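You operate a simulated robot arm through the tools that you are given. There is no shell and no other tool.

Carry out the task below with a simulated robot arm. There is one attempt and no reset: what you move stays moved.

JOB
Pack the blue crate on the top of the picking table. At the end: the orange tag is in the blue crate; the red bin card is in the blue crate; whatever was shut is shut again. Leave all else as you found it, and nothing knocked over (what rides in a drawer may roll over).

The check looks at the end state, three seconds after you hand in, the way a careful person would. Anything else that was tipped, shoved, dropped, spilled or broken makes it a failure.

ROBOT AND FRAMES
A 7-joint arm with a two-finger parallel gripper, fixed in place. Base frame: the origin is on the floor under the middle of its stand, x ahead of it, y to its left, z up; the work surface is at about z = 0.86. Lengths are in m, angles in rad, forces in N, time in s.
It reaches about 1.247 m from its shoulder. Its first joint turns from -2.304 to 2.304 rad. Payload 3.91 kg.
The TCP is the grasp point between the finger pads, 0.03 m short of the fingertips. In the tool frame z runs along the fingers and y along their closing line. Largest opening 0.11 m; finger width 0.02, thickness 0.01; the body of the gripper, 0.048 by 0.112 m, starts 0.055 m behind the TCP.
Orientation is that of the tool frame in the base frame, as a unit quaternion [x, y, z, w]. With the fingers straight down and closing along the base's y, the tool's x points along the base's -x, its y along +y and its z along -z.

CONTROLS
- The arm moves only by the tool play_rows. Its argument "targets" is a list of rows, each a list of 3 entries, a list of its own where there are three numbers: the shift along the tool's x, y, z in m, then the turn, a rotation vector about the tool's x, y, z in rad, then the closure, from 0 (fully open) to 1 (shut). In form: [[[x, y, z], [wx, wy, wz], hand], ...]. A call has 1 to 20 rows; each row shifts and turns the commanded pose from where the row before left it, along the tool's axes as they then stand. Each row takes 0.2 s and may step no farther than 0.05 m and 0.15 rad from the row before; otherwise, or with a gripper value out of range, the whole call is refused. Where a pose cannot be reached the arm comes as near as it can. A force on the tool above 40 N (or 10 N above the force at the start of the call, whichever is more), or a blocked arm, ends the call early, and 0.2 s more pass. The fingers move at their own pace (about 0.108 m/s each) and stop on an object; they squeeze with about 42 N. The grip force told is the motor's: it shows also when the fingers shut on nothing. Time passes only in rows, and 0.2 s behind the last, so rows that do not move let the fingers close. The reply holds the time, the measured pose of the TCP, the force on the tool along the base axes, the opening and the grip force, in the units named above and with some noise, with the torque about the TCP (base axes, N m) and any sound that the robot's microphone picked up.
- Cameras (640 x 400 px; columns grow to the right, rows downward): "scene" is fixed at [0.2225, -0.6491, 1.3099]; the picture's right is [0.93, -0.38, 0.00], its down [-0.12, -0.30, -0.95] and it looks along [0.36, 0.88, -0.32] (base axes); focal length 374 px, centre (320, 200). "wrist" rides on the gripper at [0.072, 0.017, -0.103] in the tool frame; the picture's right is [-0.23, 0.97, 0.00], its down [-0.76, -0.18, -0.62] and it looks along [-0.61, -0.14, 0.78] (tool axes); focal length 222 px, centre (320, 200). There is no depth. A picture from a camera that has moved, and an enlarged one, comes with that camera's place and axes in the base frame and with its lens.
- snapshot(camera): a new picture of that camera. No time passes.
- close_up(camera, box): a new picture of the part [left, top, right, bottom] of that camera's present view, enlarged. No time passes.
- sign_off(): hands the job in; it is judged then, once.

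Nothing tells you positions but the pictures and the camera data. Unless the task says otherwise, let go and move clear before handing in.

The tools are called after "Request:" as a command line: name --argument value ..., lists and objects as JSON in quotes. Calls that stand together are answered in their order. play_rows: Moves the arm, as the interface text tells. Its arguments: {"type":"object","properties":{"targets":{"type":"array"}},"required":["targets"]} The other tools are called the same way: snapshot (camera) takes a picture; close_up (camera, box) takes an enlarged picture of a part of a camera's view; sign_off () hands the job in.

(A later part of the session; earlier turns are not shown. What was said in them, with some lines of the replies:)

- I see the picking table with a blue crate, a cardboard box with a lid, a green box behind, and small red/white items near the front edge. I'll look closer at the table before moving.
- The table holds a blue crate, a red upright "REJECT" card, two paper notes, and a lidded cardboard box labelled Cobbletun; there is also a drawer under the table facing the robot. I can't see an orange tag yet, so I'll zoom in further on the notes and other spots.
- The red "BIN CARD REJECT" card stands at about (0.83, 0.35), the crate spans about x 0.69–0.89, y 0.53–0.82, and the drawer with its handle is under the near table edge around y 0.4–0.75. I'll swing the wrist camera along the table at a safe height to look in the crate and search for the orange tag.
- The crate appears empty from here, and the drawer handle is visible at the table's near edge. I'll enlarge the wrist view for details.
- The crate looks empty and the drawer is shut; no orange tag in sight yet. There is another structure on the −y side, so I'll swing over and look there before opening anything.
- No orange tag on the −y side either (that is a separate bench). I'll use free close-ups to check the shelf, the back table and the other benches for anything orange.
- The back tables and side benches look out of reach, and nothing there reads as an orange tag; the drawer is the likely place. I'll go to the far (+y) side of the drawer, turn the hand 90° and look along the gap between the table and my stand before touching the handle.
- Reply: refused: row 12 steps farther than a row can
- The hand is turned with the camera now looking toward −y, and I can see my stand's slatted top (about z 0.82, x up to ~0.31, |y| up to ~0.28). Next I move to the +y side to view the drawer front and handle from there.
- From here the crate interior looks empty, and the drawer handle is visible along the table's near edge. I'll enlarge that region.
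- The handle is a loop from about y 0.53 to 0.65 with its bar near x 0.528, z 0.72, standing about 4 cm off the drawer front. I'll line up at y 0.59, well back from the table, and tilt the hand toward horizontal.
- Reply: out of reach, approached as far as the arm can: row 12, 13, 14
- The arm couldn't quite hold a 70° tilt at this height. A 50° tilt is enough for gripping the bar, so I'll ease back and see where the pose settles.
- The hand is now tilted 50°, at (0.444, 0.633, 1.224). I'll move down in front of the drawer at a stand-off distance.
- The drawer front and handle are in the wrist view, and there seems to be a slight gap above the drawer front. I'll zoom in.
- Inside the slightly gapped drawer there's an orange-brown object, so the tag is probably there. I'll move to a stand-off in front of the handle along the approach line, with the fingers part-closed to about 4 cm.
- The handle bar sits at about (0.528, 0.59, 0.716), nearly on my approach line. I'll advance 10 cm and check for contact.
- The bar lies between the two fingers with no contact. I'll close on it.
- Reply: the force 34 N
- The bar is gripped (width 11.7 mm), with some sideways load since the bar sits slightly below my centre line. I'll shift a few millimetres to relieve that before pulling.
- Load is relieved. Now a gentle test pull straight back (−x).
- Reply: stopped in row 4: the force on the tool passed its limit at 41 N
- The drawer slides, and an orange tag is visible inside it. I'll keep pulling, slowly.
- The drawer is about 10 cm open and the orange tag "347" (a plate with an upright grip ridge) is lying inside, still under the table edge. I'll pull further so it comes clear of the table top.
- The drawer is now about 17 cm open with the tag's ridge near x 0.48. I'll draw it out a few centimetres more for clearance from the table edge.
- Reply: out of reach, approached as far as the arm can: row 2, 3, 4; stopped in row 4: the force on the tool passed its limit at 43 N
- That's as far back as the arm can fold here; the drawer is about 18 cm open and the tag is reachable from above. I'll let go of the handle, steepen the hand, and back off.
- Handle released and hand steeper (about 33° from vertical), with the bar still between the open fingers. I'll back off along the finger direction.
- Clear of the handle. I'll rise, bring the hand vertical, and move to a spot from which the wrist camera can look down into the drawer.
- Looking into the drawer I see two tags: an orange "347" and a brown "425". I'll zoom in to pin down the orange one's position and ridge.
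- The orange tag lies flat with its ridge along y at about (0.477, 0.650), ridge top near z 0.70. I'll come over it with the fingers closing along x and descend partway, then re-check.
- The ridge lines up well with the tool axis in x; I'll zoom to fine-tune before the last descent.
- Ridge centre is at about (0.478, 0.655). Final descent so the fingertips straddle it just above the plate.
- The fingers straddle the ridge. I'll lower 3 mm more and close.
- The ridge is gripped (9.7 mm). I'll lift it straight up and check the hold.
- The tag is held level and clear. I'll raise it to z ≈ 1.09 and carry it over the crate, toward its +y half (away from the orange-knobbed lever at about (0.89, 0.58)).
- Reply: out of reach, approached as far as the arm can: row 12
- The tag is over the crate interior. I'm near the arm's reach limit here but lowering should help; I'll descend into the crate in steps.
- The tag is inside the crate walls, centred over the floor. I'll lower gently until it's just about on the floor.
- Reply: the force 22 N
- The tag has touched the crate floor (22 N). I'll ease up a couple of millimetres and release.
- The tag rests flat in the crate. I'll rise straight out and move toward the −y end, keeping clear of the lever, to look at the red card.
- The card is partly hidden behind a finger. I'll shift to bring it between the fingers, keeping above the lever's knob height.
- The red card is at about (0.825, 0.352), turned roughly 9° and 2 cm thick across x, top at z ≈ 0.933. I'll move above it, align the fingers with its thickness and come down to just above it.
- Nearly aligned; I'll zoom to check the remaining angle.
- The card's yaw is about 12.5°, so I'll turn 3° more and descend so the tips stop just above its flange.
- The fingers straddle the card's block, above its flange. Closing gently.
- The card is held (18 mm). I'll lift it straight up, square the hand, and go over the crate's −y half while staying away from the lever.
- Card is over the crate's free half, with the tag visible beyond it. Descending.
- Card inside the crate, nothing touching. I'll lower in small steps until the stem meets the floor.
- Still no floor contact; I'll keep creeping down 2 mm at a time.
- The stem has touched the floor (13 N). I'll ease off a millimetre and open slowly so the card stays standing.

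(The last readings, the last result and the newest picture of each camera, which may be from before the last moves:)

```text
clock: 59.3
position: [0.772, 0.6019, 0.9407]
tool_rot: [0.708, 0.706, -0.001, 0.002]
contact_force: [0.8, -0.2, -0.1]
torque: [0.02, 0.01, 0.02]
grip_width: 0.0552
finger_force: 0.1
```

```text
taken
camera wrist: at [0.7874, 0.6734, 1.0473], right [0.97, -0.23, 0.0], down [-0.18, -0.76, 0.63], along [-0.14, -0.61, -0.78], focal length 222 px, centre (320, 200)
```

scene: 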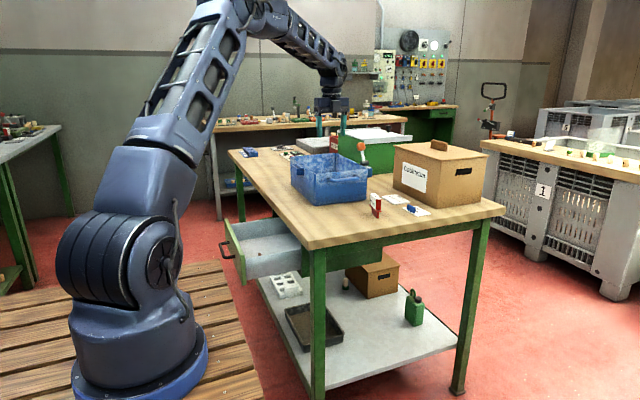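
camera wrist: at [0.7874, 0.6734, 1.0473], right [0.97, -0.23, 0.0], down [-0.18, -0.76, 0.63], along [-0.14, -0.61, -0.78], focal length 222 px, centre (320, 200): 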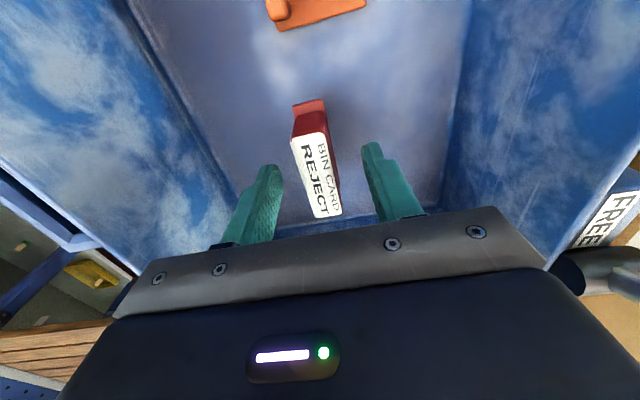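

The card is standing upright in the crate, free of the fingers. I'll rise straight up, slowly at first.

Request:
play_rows --targets '[[[0, 0, -0.015], [0, 0, 0], 0.5], [[0, 0, -0.03], [0, 0, 0], 0.5], [[0, 0, -0.04], [0, 0, 0], 0.5], [[0, 0, -0.045], [0, 0, 0], 0.5], [[0, 0, -0.045], [0, 0, 0], 0.5], [[0, 0, -0.04], [0, 0, 0], 0.5], [[0, -0.04, 0], [0, 0, 0], 0.5], [[0, -0.04, 0], [0, 0, 0], 0.5]]'

Request:
snapshot --camera "wrist"

Request:
snapshot --camera "scene"

```text
clock: 61.1
position: [0.6905, 0.6024, 1.1574]
tool_rot: [0.708, 0.706, 0.0, 0.002]
contact_force: [1.1, -0.8, 0.4]
torque: [-0.01, 0.02, 0.01]
grip_width: 0.0554
finger_force: 0.1
```

```text
taken
camera wrist: at [0.7065, 0.6742, 1.2621], right [0.97, -0.23, 0.0], down [-0.18, -0.76, 0.63], along [-0.14, -0.61, -0.78], focal length 222 px, centre (320, 200)
```

wrist: 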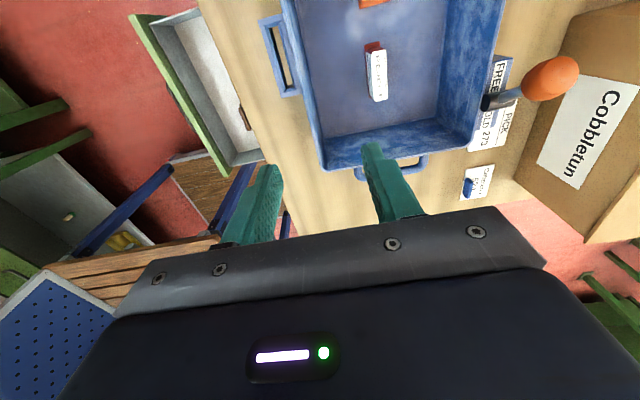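

```text
taken
```

scene: 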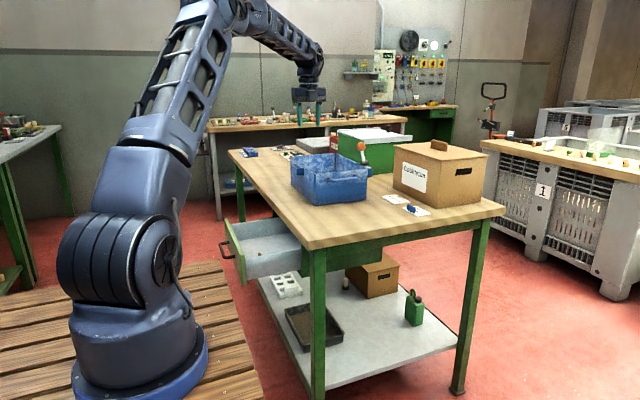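

Tag and card are both in the crate. Now I'll go back to the drawer along the same safe route: back off over the near edge, then down to in front of the handle.

Request:
play_rows --targets '[[[0, -0.0455, 0], [0, 0, 0], 0.6], [[0, -0.0455, 0], [0, 0, 0], 0.6], [[0, -0.0455, 0], [0, 0, 0], 0.6], [[0, -0.0455, 0], [0, 0, 0], 0.6], [[0, -0.0455, 0], [0, 0, 0], 0.6], [[-0.0025, -0.0455, 0], [0, 0, 0], 0.63], [[-0.0025, -0.0455, 0], [0, 0, 0], 0.63], [[-0.0025, -0.0455, 0], [0, 0, 0], 0.63], [[-0.0025, -0.0455, 0], [0, 0, 0], 0.63], [[0, 0, 0.04], [0, 0, 0], 0.63], [[0, 0, 0.04], [0, 0, 0], 0.63], [[0, 0, 0.04], [0, 0, 0], 0.63], [[0, 0, 0.04], [0, 0, 0], 0.63], [[0, 0, 0], [-0.142, 0, 0], 0.63], [[0, 0, 0], [-0.142, 0, 0], 0.63], [[0, 0, 0], [-0.142, 0, 0], 0.63], [[0, 0, 0], [-0.142, 0, 0], 0.63]]'

Request:
snapshot --camera "wrist"

Request:
snapshot --camera "scene"

```text
clock: 64.7
position: [0.2797, 0.593, 0.9966]
tool_rot: [0.678, 0.678, 0.198, 0.201]
contact_force: [-0.9, -0.3, 0.7]
torque: [-0.01, -0.03, 0.01]
grip_width: 0.0407
finger_force: 0.0
```

```text
taken
camera wrist: at [0.2375, 0.6649, 1.0947], right [0.82, -0.23, 0.53], down [-0.49, -0.76, 0.43], along [0.3, -0.61, -0.73], focal length 222 px, centre (320, 200)
```

wrist: 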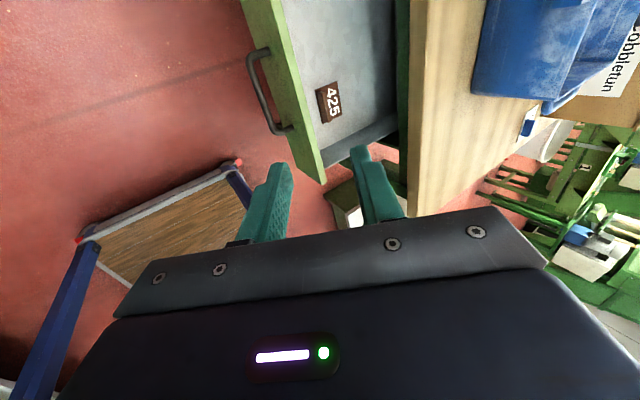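

```text
taken
```

scene: 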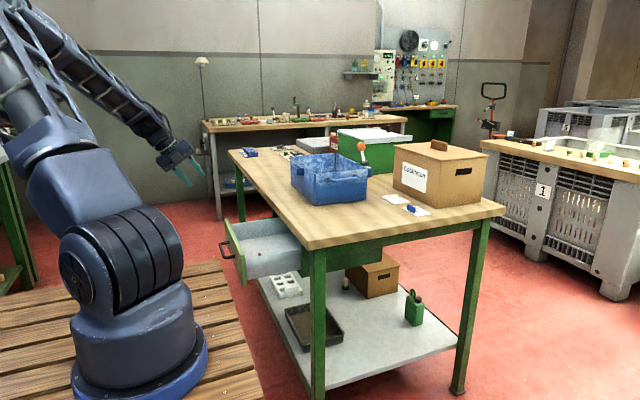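

I'm above and in front of the open drawer with the hand tilted ~33°. I'll zoom to locate the handle precisely.

Request:
close_up --camera "wrist" --box '[220, 20, 380, 200]'

Request:
close_up --camera "scene" --box '[210, 200, 310, 290]'

```text
2.22 times, centred on (300, 110) of wrist
camera zoom: at [0.2375, 0.6649, 1.0947], right [0.82, -0.23, 0.53], down [-0.49, -0.76, 0.43], along [0.3, -0.61, -0.73], focal length 494 px, centre (364, 400)
```

zoom: 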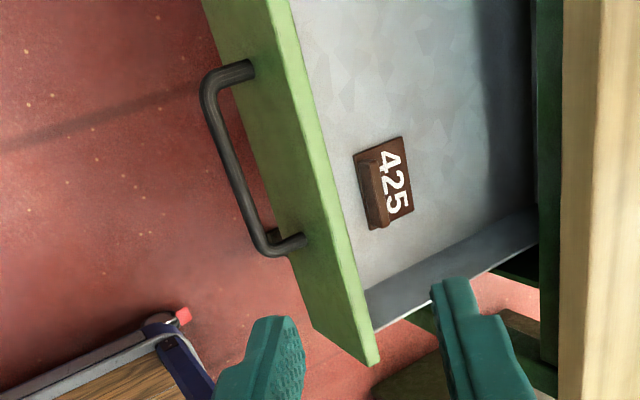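

```text
4.44 times, centred on (260, 245) of scene
camera zoom: at [0.2225, -0.6491, 1.3099], right [0.93, -0.38, 0.0], down [-0.12, -0.3, -0.95], along [0.36, 0.88, -0.32], focal length 1663 px, centre (587, 0)
```

zoom: 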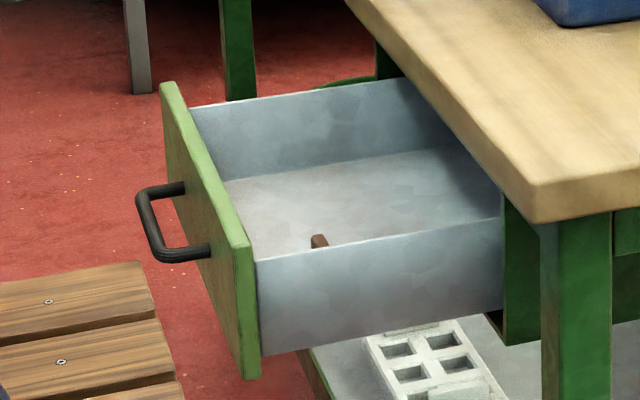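

Bar is now at about (0.350, 0.59, 0.717). Moving down to the stand-off along the approach line.

Request:
play_rows --targets '[[[0, -0.0233, 0.0373], [0, 0, 0], 0.63], [[0, -0.0233, 0.0373], [0, 0, 0], 0.63], [[0, -0.0233, 0.0373], [0, 0, 0], 0.63], [[0, -0.0233, 0.0373], [0, 0, 0], 0.63], [[0, 0, 0], [0, 0, 0], 0.63]]'

Request:
snapshot --camera "wrist"

Request:
close_up --camera "scene" --box '[180, 180, 300, 280]'

```text
clock: 65.9
position: [0.2852, 0.5938, 0.8209]
tool_rot: [0.679, 0.678, 0.197, 0.201]
contact_force: [-1.0, -0.4, 0.0]
torque: [0.02, -0.01, 0.02]
grip_width: 0.0407
finger_force: 0.1
```

```text
taken
camera wrist: at [0.2428, 0.6649, 0.918], right [0.82, -0.23, 0.53], down [-0.49, -0.76, 0.43], along [0.3, -0.61, -0.73], focal length 222 px, centre (320, 200)
```

wrist: 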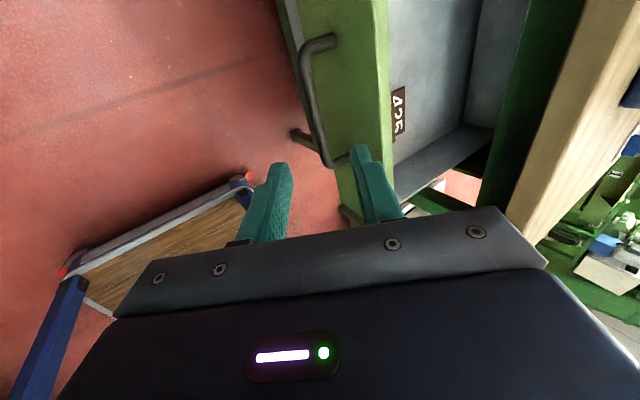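

```text
4.00 times, centred on (240, 230) of scene
camera zoom: at [0.2225, -0.6491, 1.3099], right [0.93, -0.38, 0.0], down [-0.12, -0.3, -0.95], along [0.36, 0.88, -0.32], focal length 1496 px, centre (640, 80)
```

zoom: 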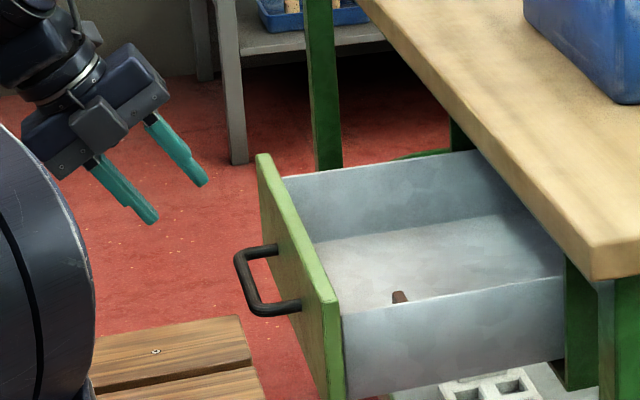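

Request:
close_up --camera "wrist" --box '[240, 20, 400, 200]'

```text
2.22 times, centred on (320, 110) of wrist
camera zoom: at [0.2428, 0.6649, 0.918], right [0.82, -0.23, 0.53], down [-0.49, -0.76, 0.43], along [0.3, -0.61, -0.73], focal length 494 px, centre (320, 400)
```

zoom: 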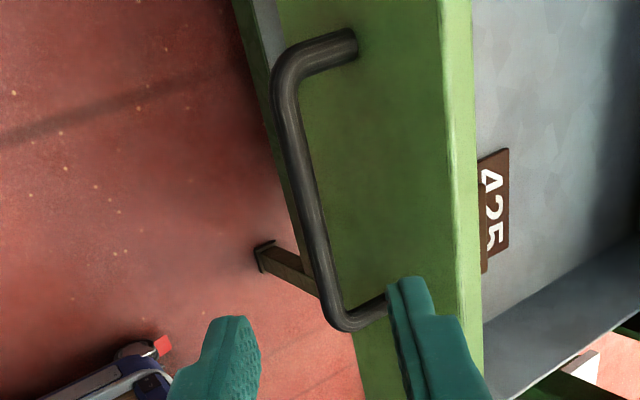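

The bar is within 3 mm of the tool axis. Advancing about 10 cm with the fingers at 3.5 cm opening.

Request:
play_rows --targets '[[[0, -0.001, 0.034], [0, 0, 0], 0.68], [[0, -0.001, 0.034], [0, 0, 0], 0.68], [[0, -0.001, 0.034], [0, 0, 0], 0.68], [[0, 0, 0], [0, 0, 0], 0.68]]'

Request:
close_up --camera "wrist" --box '[240, 60, 400, 240]'

Request:
close_up --camera "scene" --box '[200, 200, 290, 270]'

```text
clock: 66.9
position: [0.3395, 0.5934, 0.7314]
tool_rot: [0.679, 0.678, 0.198, 0.201]
contact_force: [0.0, -0.2, 0.4]
torque: [0.01, -0.01, 0.02]
grip_width: 0.0355
finger_force: 0.0
```

```text
2.22 times, centred on (320, 150) of wrist
camera zoom: at [0.2967, 0.665, 0.8289], right [0.82, -0.23, 0.53], down [-0.49, -0.76, 0.43], along [0.3, -0.61, -0.73], focal length 494 px, centre (320, 311)
```

zoom: 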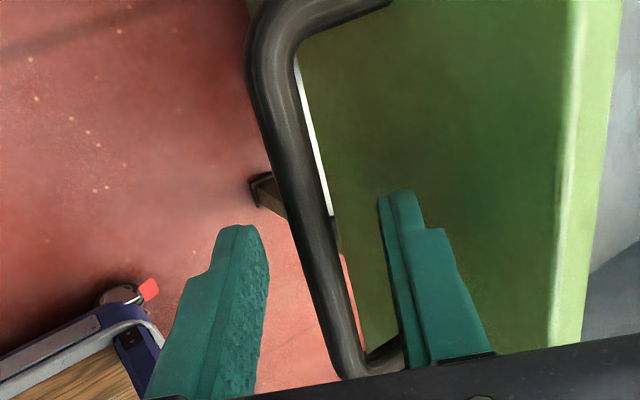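

```text
5.71 times, centred on (245, 235) of scene
camera zoom: at [0.2225, -0.6491, 1.3099], right [0.93, -0.38, 0.0], down [-0.12, -0.3, -0.95], along [0.36, 0.88, -0.32], focal length 2138 px, centre (749, 0)
```

zoom: 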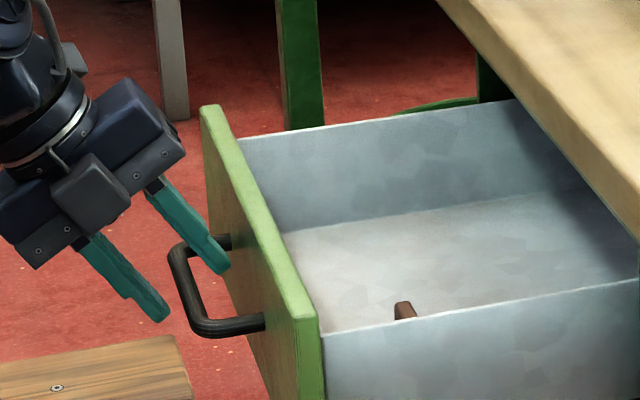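

The bar is between the fingers about 2 cm past the grasp point. I'll go 7 mm deeper, centre slightly, and close.

Request:
play_rows --targets '[[[0, -0.002, 0.007], [0, 0, 0], 0.68], [[0, 0, 0], [0, 0, 0], 0.8], [[0, 0, 0], [0, 0, 0], 1.0], [[0, 0, 0], [0, 0, 0], 1.0], [[0, 0, 0], [0, 0, 0], 1.0]]'

Request:
close_up --camera "scene" --box '[200, 200, 290, 270]'

```text
clock: 68.1
position: [0.3402, 0.5922, 0.7258]
tool_rot: [0.679, 0.678, 0.197, 0.2]
contact_force: [0.3, 0.2, 10.4]
torque: [-0.57, -0.18, 0.39]
grip_width: 0.0117
finger_force: 45.4
```

```text
5.71 times, centred on (245, 235) of scene
camera zoom: at [0.2225, -0.6491, 1.3099], right [0.93, -0.38, 0.0], down [-0.12, -0.3, -0.95], along [0.36, 0.88, -0.32], focal length 2138 px, centre (749, 0)
```

zoom: 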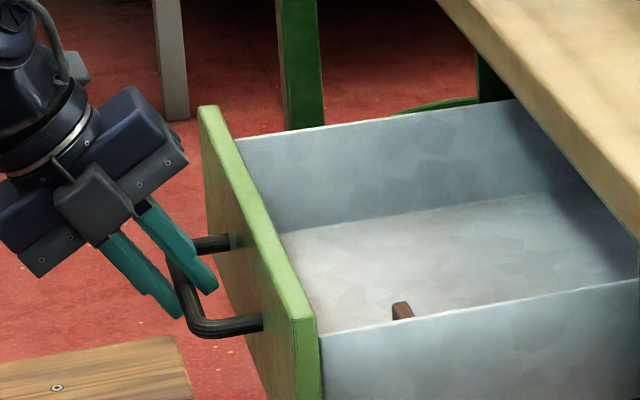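

The handle is gripped again. I'll push the drawer straight back in, about 17 cm first, then finish in small steps.

Request:
play_rows --targets '[[[0, 0.0042, 0.0027], [0, 0, 0], 1.0], [[0, 0.0084, 0.0054], [0, 0, 0], 1.0], [[0, 0.0084, 0.0054], [0, 0, 0], 1.0], [[0, 0.0084, 0.0054], [0, 0, 0], 1.0], [[0, 0.0084, 0.0054], [0, 0, 0], 1.0], [[0, 0.0084, 0.0054], [0, 0, 0], 1.0], [[0, 0.0084, 0.0054], [0, 0, 0], 1.0], [[0, 0.0084, 0.0054], [0, 0, 0], 1.0], [[0, 0.0084, 0.0054], [0, 0, 0], 1.0], [[0, 0.0084, 0.0054], [0, 0, 0], 1.0]]'

Request:
close_up --camera "scene" --box '[200, 180, 330, 280]'

```text
clock: 70.3
position: [0.4336, 0.5913, 0.7253]
tool_rot: [0.68, 0.678, 0.197, 0.201]
contact_force: [0.3, 34.5, -10.3]
torque: [0.0, 0.06, 0.66]
grip_width: 0.0116
finger_force: 45.0
```

```text
4.00 times, centred on (265, 230) of scene
camera zoom: at [0.2225, -0.6491, 1.3099], right [0.93, -0.38, 0.0], down [-0.12, -0.3, -0.95], along [0.36, 0.88, -0.32], focal length 1496 px, centre (540, 80)
```

zoom: 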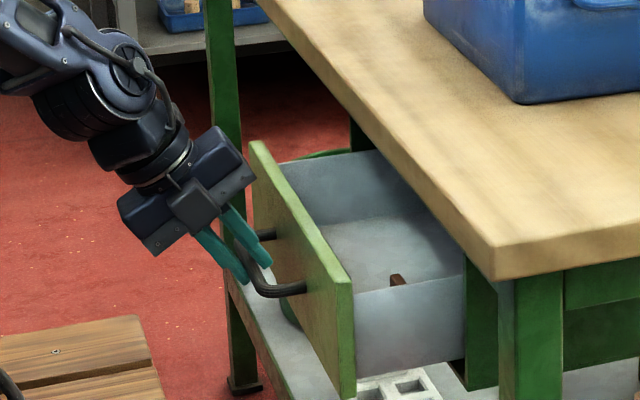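

The drawer is halfway in; there's a sideways load building on the grip, so I'll nudge +y a little to relieve it before continuing.

Request:
play_rows --targets '[[[0.002, 0, 0], [0, 0, 0], 1.0], [[0, 0, 0], [0, 0, 0], 1.0]]'

```text
clock: 70.9
position: [0.4342, 0.5922, 0.7246]
tool_rot: [0.679, 0.677, 0.197, 0.202]
contact_force: [0.6, 8.8, -2.3]
torque: [-0.24, 0.01, 0.61]
grip_width: 0.0118
finger_force: 44.4
```

Request:
play_rows --targets '[[[0.001, 0.0042, 0.0027], [0, 0, 0], 1.0], [[0.0002, 0.0084, 0.0054], [0, 0, 0], 1.0], [[0.0002, 0.0084, 0.0054], [0, 0, 0], 1.0], [[0.0002, 0.0084, 0.0054], [0, 0, 0], 1.0], [[0.0002, 0.0084, 0.0054], [0, 0, 0], 1.0], [[0.0002, 0.0084, 0.0054], [0, 0, 0], 1.0], [[0.0002, 0.0084, 0.0054], [0, 0, 0], 1.0], [[0, 0.0042, 0.0027], [0, 0, 0], 1.0], [[0, 0, 0], [0, 0, 0], 1.0]]'

Request:
close_up --camera "scene" --box '[220, 190, 330, 280]'

```text
clock: 72.9
position: [0.5024, 0.5947, 0.7257]
tool_rot: [0.68, 0.677, 0.197, 0.202]
contact_force: [0.7, -37.4, -7.3]
torque: [-1.04, 0.08, 0.13]
grip_width: 0.0119
finger_force: 44.8
```

```text
4.44 times, centred on (275, 235) of scene
camera zoom: at [0.2225, -0.6491, 1.3099], right [0.93, -0.38, 0.0], down [-0.12, -0.3, -0.95], along [0.36, 0.88, -0.32], focal length 1663 px, centre (520, 44)
```

zoom: 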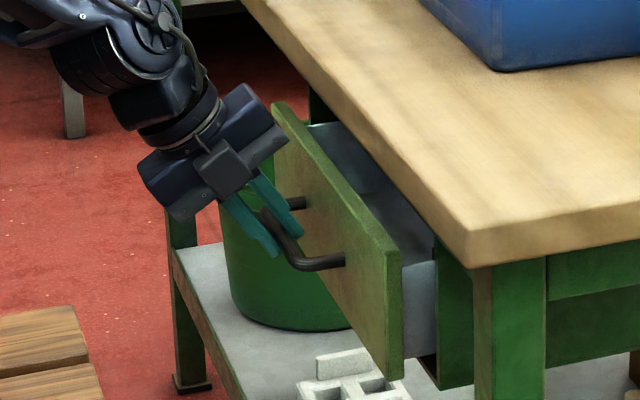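

Nearly in: about 17 mm remain to the starting position. I'll relieve the side load the other way, then finish with small steps.

Request:
play_rows --targets '[[[-0.002, 0, 0], [0, 0, 0], 1.0], [[0, 0, 0], [0, 0, 0], 1.0]]'

```text
clock: 73.5
position: [0.5021, 0.5938, 0.7268]
tool_rot: [0.679, 0.678, 0.198, 0.2]
contact_force: [0.2, -14.8, -13.7]
torque: [-0.36, 0.14, 0.43]
grip_width: 0.0117
finger_force: 45.0
```

Request:
play_rows --targets '[[[-0.001, 0.0034, 0.0016], [0, 0, 0], 1.0], [[0, 0.0034, 0.0016], [0, 0, 0], 1.0], [[0, 0.0034, 0.0016], [0, 0, 0], 1.0], [[0, 0, 0], [0, 0, 0], 1.0]]'

```text
clock: 74.5
position: [0.5129, 0.5942, 0.7253]
tool_rot: [0.679, 0.679, 0.197, 0.199]
contact_force: [-1.6, 16.8, -35.8]
torque: [0.48, 0.3, 0.89]
grip_width: 0.0118
finger_force: 45.4
```

Request:
play_rows --targets '[[[0.001, -0.0014, 0.0021], [0, 0, 0], 1.0], [[0, 0, 0], [0, 0, 0], 1.0]]'

Request:
close_up --camera "scene" --box '[230, 200, 330, 280]'

```text
clock: 75.1
position: [0.5159, 0.5932, 0.7252]
tool_rot: [0.679, 0.677, 0.199, 0.2]
contact_force: [1.0, 10.6, -4.8]
torque: [-0.72, 0.0, 0.34]
grip_width: 0.0115
finger_force: 45.0
```

```text
5.00 times, centred on (280, 240) of scene
camera zoom: at [0.2225, -0.6491, 1.3099], right [0.93, -0.38, 0.0], down [-0.12, -0.3, -0.95], along [0.36, 0.88, -0.32], focal length 1870 px, centre (520, 0)
```

zoom: 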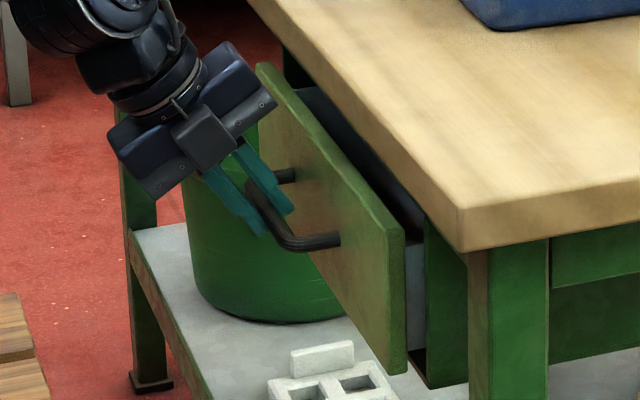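

Compared with the same view before opening, about 6–7 mm remain. Pushing a bit further and comparing again.

Request:
play_rows --targets '[[[0.0005, 0.0025, 0.0016], [0, 0, 0], 1.0], [[0, 0.0017, 0.0011], [0, 0, 0], 1.0], [[0, 0, 0], [0, 0, 0], 1.0]]'

Request:
close_up --camera "scene" --box '[230, 200, 330, 280]'

```text
clock: 75.9
position: [0.5191, 0.5947, 0.726]
tool_rot: [0.68, 0.677, 0.199, 0.2]
contact_force: [4.2, 1.7, 18.4]
torque: [-0.58, -0.28, 0.41]
grip_width: 0.0116
finger_force: 45.2
```

```text
5.00 times, centred on (280, 240) of scene
camera zoom: at [0.2225, -0.6491, 1.3099], right [0.93, -0.38, 0.0], down [-0.12, -0.3, -0.95], along [0.36, 0.88, -0.32], focal length 1870 px, centre (520, 0)
```

zoom: 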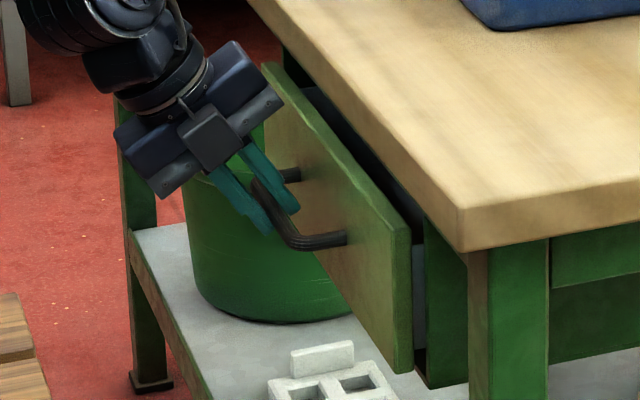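

Request:
play_rows --targets '[[[0, 0.0025, 0.0012], [0, 0, 0], 1.0], [[0, 0, 0], [0, 0, 0], 1.0]]'

Request:
close_up --camera "scene" --box '[230, 200, 330, 280]'

```text
clock: 76.5
position: [0.5219, 0.5941, 0.7259]
tool_rot: [0.679, 0.678, 0.197, 0.201]
contact_force: [1.3, -1.3, 23.8]
torque: [-0.36, -0.28, 0.54]
grip_width: 0.0119
finger_force: 45.1
```

```text
5.00 times, centred on (280, 240) of scene
camera zoom: at [0.2225, -0.6491, 1.3099], right [0.93, -0.38, 0.0], down [-0.12, -0.3, -0.95], along [0.36, 0.88, -0.32], focal length 1870 px, centre (520, 0)
```

zoom: 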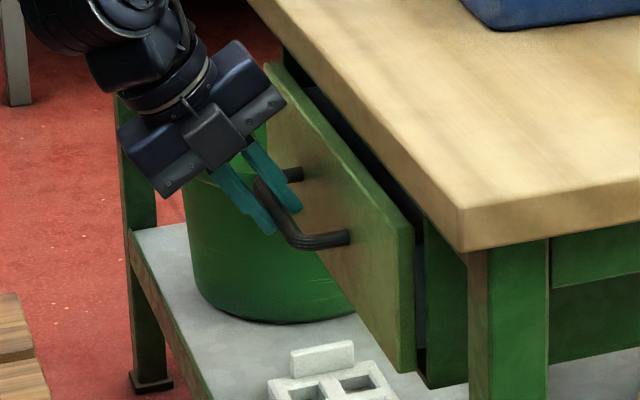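

The drawer edge now matches its starting position to within about a millimetre, with no stop felt yet. One more small push to check for the end stop.

Request:
play_rows --targets '[[[0, 0.0004, 0.0024], [0, 0, 0], 1.0], [[0, 0, 0], [0, 0, 0], 1.0]]'

Request:
close_up --camera "scene" --box '[280, 210, 320, 280]'

```text
clock: 76.9
position: [0.5224, 0.5939, 0.7254]
tool_rot: [0.679, 0.677, 0.199, 0.201]
contact_force: [-9.7, -10.7, 16.7]
torque: [-0.85, -0.03, 0.2]
grip_width: 0.0115
finger_force: 45.0
stopped in row 2: the force on the tool passed its limit at 41 N (the readings are from after the stop); the commanded pose is now the measured one
```

```text
5.71 times, centred on (300, 245) of scene
camera zoom: at [0.2225, -0.6491, 1.3099], right [0.93, -0.38, 0.0], down [-0.12, -0.3, -0.95], along [0.36, 0.88, -0.32], focal length 2138 px, centre (434, -57)
```

zoom: 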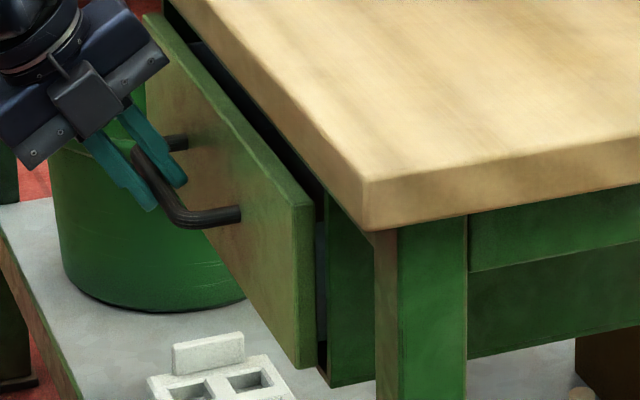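

That push also drifted down, so the force reading is muddled. I'll relieve the vertical load, then push purely in +x by 1.5 mm and read the x force.

Request:
play_rows --targets '[[[-0.0005, 0.0008, -0.0013], [0, 0, 0], 1.0], [[0, 0, 0], [0, 0, 0], 1.0]]'

Request:
play_rows --targets '[[[0, 0.0013, 0.0008], [0, 0, 0], 1.0], [[0, 0, 0], [0, 0, 0], 1.0]]'

```text
clock: 77.5
position: [0.5219, 0.594, 0.7269]
tool_rot: [0.679, 0.678, 0.198, 0.201]
contact_force: [-0.5, -3.7, -3.4]
torque: [0.08, -0.01, 0.85]
grip_width: 0.0118
finger_force: 44.7
```

```text
clock: 78.1
position: [0.5227, 0.594, 0.7257]
tool_rot: [0.68, 0.677, 0.196, 0.2]
contact_force: [-23.9, -13.3, -3.4]
torque: [-0.37, 0.45, 0.48]
grip_width: 0.0119
finger_force: 45.2
```

A firm −24 N in x: the drawer is against its stop, at its original position. I'll relax the push slightly, let go, and back away along the finger direction.

Request:
play_rows --targets '[[[0, -0.0008, -0.0005], [0, 0, 0], 1.0], [[0, 0, 0], [0, 0, 0], 0.68], [[0, 0, 0], [0, 0, 0], 0.65], [[0, 0, 0], [0, 0, 0], 0.65]]'

Request:
close_up --camera "wrist" --box '[220, 40, 460, 240]'

```text
clock: 79.1
position: [0.5245, 0.5936, 0.727]
tool_rot: [0.68, 0.677, 0.199, 0.2]
contact_force: [0.4, -0.1, 0.3]
torque: [0.02, -0.03, 0.02]
grip_width: 0.0384
finger_force: 0.2
```

```text
2.00 times, centred on (340, 140) of wrist
camera zoom: at [0.4821, 0.6658, 0.8244], right [0.82, -0.23, 0.53], down [-0.49, -0.76, 0.43], along [0.3, -0.61, -0.73], focal length 444 px, centre (280, 320)
```

zoom: 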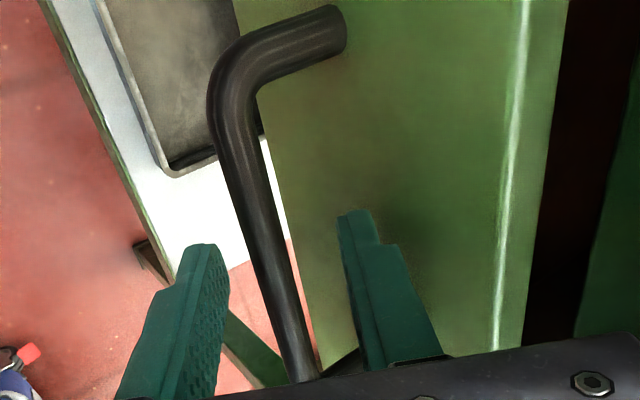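

Released cleanly with no contact force. Backing off along the fingers and then up and away from the table.

Request:
play_rows --targets '[[[0, 0, -0.015], [0, 0, 0], 0.65], [[0, 0, -0.03], [0, 0, 0], 0.65], [[0, 0, -0.035], [0, 0, 0], 0.65], [[0, -0.02, -0.04], [0, 0, 0], 0.65], [[0, -0.02, -0.04], [0, 0, 0], 0.5]]'

Request:
close_up --camera "scene" --box '[230, 200, 330, 280]'

Request:
snapshot --camera "wrist"

```text
clock: 80.3
position: [0.4043, 0.595, 0.8404]
tool_rot: [0.68, 0.677, 0.198, 0.201]
contact_force: [1.3, 0.3, 0.0]
torque: [-0.02, 0.03, 0.02]
grip_width: 0.0551
finger_force: 0.0
```

```text
5.00 times, centred on (280, 240) of scene
camera zoom: at [0.2225, -0.6491, 1.3099], right [0.93, -0.38, 0.0], down [-0.12, -0.3, -0.95], along [0.36, 0.88, -0.32], focal length 1870 px, centre (520, 0)
```

zoom: 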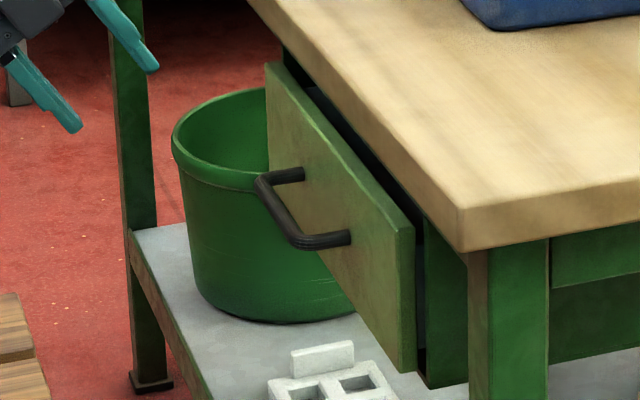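

```text
taken
camera wrist: at [0.3616, 0.666, 0.9384], right [0.82, -0.23, 0.53], down [-0.49, -0.76, 0.43], along [0.3, -0.61, -0.73], focal length 222 px, centre (320, 200)
```

wrist: 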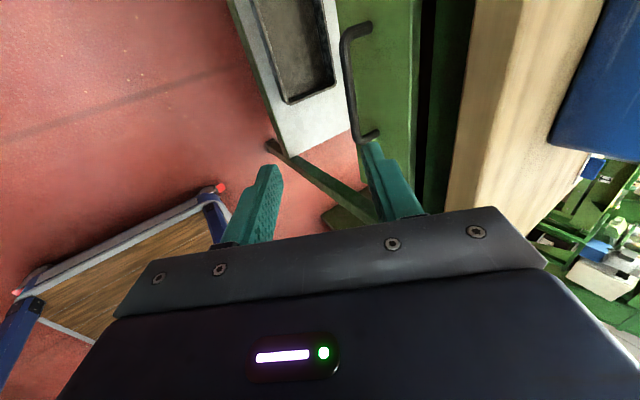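

The drawer looks exactly as at the start. I'll rise, straighten the hand, and take a final look at the crate.

Request:
play_rows --targets '[[[0, 0.0243, -0.0379], [0, 0, 0], 0.4], [[0, 0.0243, -0.0379], [0, 0, 0], 0.3], [[0, 0.0243, -0.0379], [0, 0, 0], 0.2], [[0, 0.0243, -0.0379], [0, 0, 0], 0], [[0, 0.0243, -0.0379], [0, 0, 0], 0], [[0, 0.0243, -0.0379], [0, 0, 0], 0], [[0, 0.0243, -0.0379], [0, 0, 0], 0], [[0, 0.0243, -0.0379], [0, 0, 0], 0], [[0, 0, 0], [0.142, 0, 0], 0], [[0, 0, 0], [0.142, 0, 0], 0], [[0, 0, 0], [0.142, 0, 0], 0], [[0, 0, 0], [0.142, 0, 0], 0], [[0.04, 0.02, 0], [0, 0, 0], 0], [[0.04, 0.02, 0], [0, 0, 0], 0], [[0.04, 0.02, 0], [0, 0, 0], 0], [[0.04, 0.02, 0], [0, 0, 0], 0], [[0.04, 0.02, 0], [0, 0, 0], 0]]'

Request:
snapshot --camera "wrist"

Request:
snapshot --camera "scene"

```text
clock: 83.9
position: [0.5022, 0.793, 1.2008]
tool_rot: [0.708, 0.706, 0.001, 0.001]
contact_force: [-1.1, -0.5, 2.1]
torque: [0.04, -0.05, 0.02]
grip_width: 0.1102
finger_force: 0.1
```

```text
taken
camera wrist: at [0.5185, 0.8654, 1.3048], right [0.97, -0.23, 0.0], down [-0.18, -0.76, 0.62], along [-0.14, -0.61, -0.78], focal length 222 px, centre (320, 200)
```

wrist: 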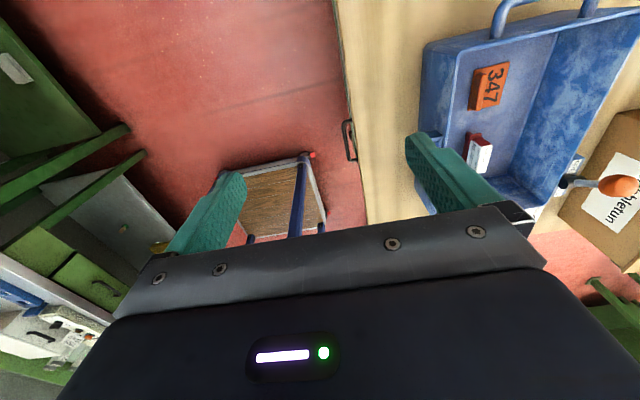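

```text
taken
```

scene: 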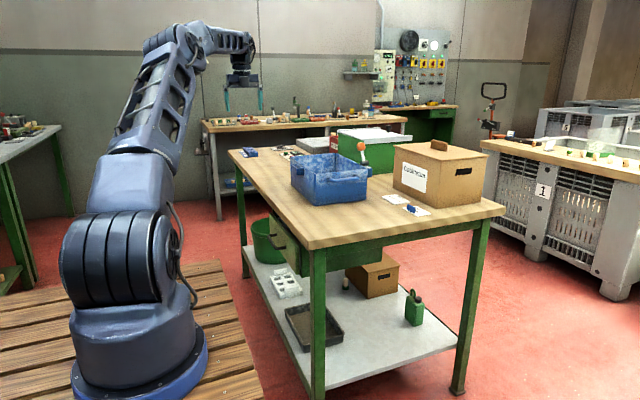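

Both items are in the crate, card upright and tag flat. A few last close-ups to compare the surroundings with the start.

Request:
close_up --camera "scene" --box '[220, 110, 380, 210]'

Request:
close_up --camera "scene" --box '[340, 130, 500, 230]'

Request:
close_up --camera "wrist" --box '[400, 0, 640, 230]'

Request:
close_up --camera "scene" --box '[220, 200, 440, 340]'

```text
4.00 times, centred on (300, 160) of scene
camera zoom: at [0.2225, -0.6491, 1.3099], right [0.93, -0.38, 0.0], down [-0.12, -0.3, -0.95], along [0.36, 0.88, -0.32], focal length 1496 px, centre (400, 360)
```

zoom: 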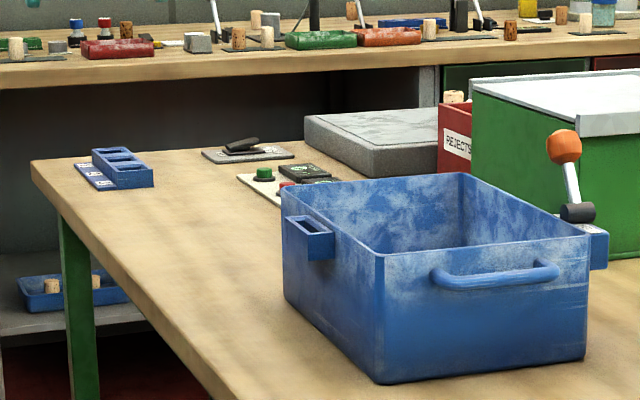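

```text
4.00 times, centred on (420, 180) of scene
camera zoom: at [0.2225, -0.6491, 1.3099], right [0.93, -0.38, 0.0], down [-0.12, -0.3, -0.95], along [0.36, 0.88, -0.32], focal length 1496 px, centre (-80, 280)
```

zoom: 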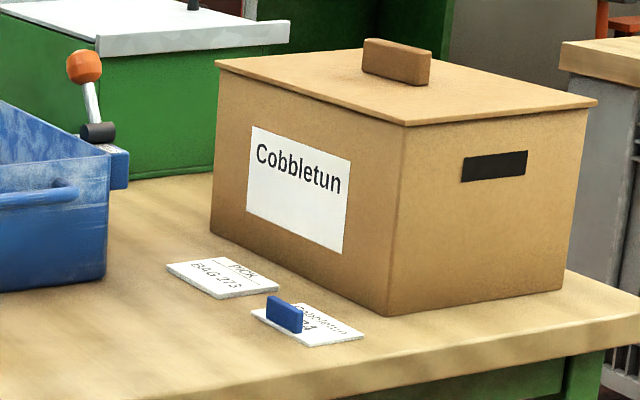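

```text
1.74 times, centred on (520, 115) of wrist
camera zoom: at [0.5185, 0.8654, 1.3048], right [0.97, -0.23, 0.0], down [-0.18, -0.76, 0.62], along [-0.14, -0.61, -0.78], focal length 386 px, centre (-28, 348)
```

zoom: 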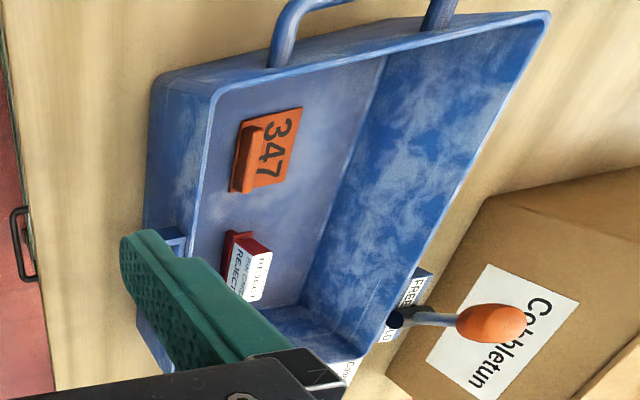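

```text
2.86 times, centred on (330, 270) of scene
camera zoom: at [0.2225, -0.6491, 1.3099], right [0.93, -0.38, 0.0], down [-0.12, -0.3, -0.95], along [0.36, 0.88, -0.32], focal length 1069 px, centre (291, 0)
```

zoom: 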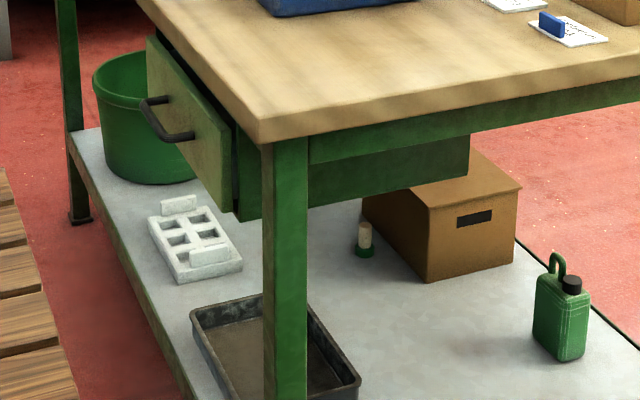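

The crate holds the orange tag and the red card, and the drawer is shut at its original position. The lever, notes, boxes and shelf items match the first pictures. The hand is empty and clear, so I'm handing in.

Request:
sign_off

```text
The job is handed in.
```

The orange tag ("347") and the red bin card ("REJECT") are both in the blue crate, and I've handed the job in. The result of the check hasn't come back.

- **Orange tag:** it was in the drawer under the table, next to a brown "425" tag that I left there. It now lies flat on the crate floor.
- **Red bin card:** I moved it from the table top. It stands upright in the crate.
- **Drawer:** I pushed it back until it met its stop. In the camera picture it sits where it was before I opened it.
- **Everything else:** the lever, notes, cardboard box, and shelf items looked the same as in the first pictures. I saw nothing tipped or moved.

The hand was empty and clear of the table when I handed in.
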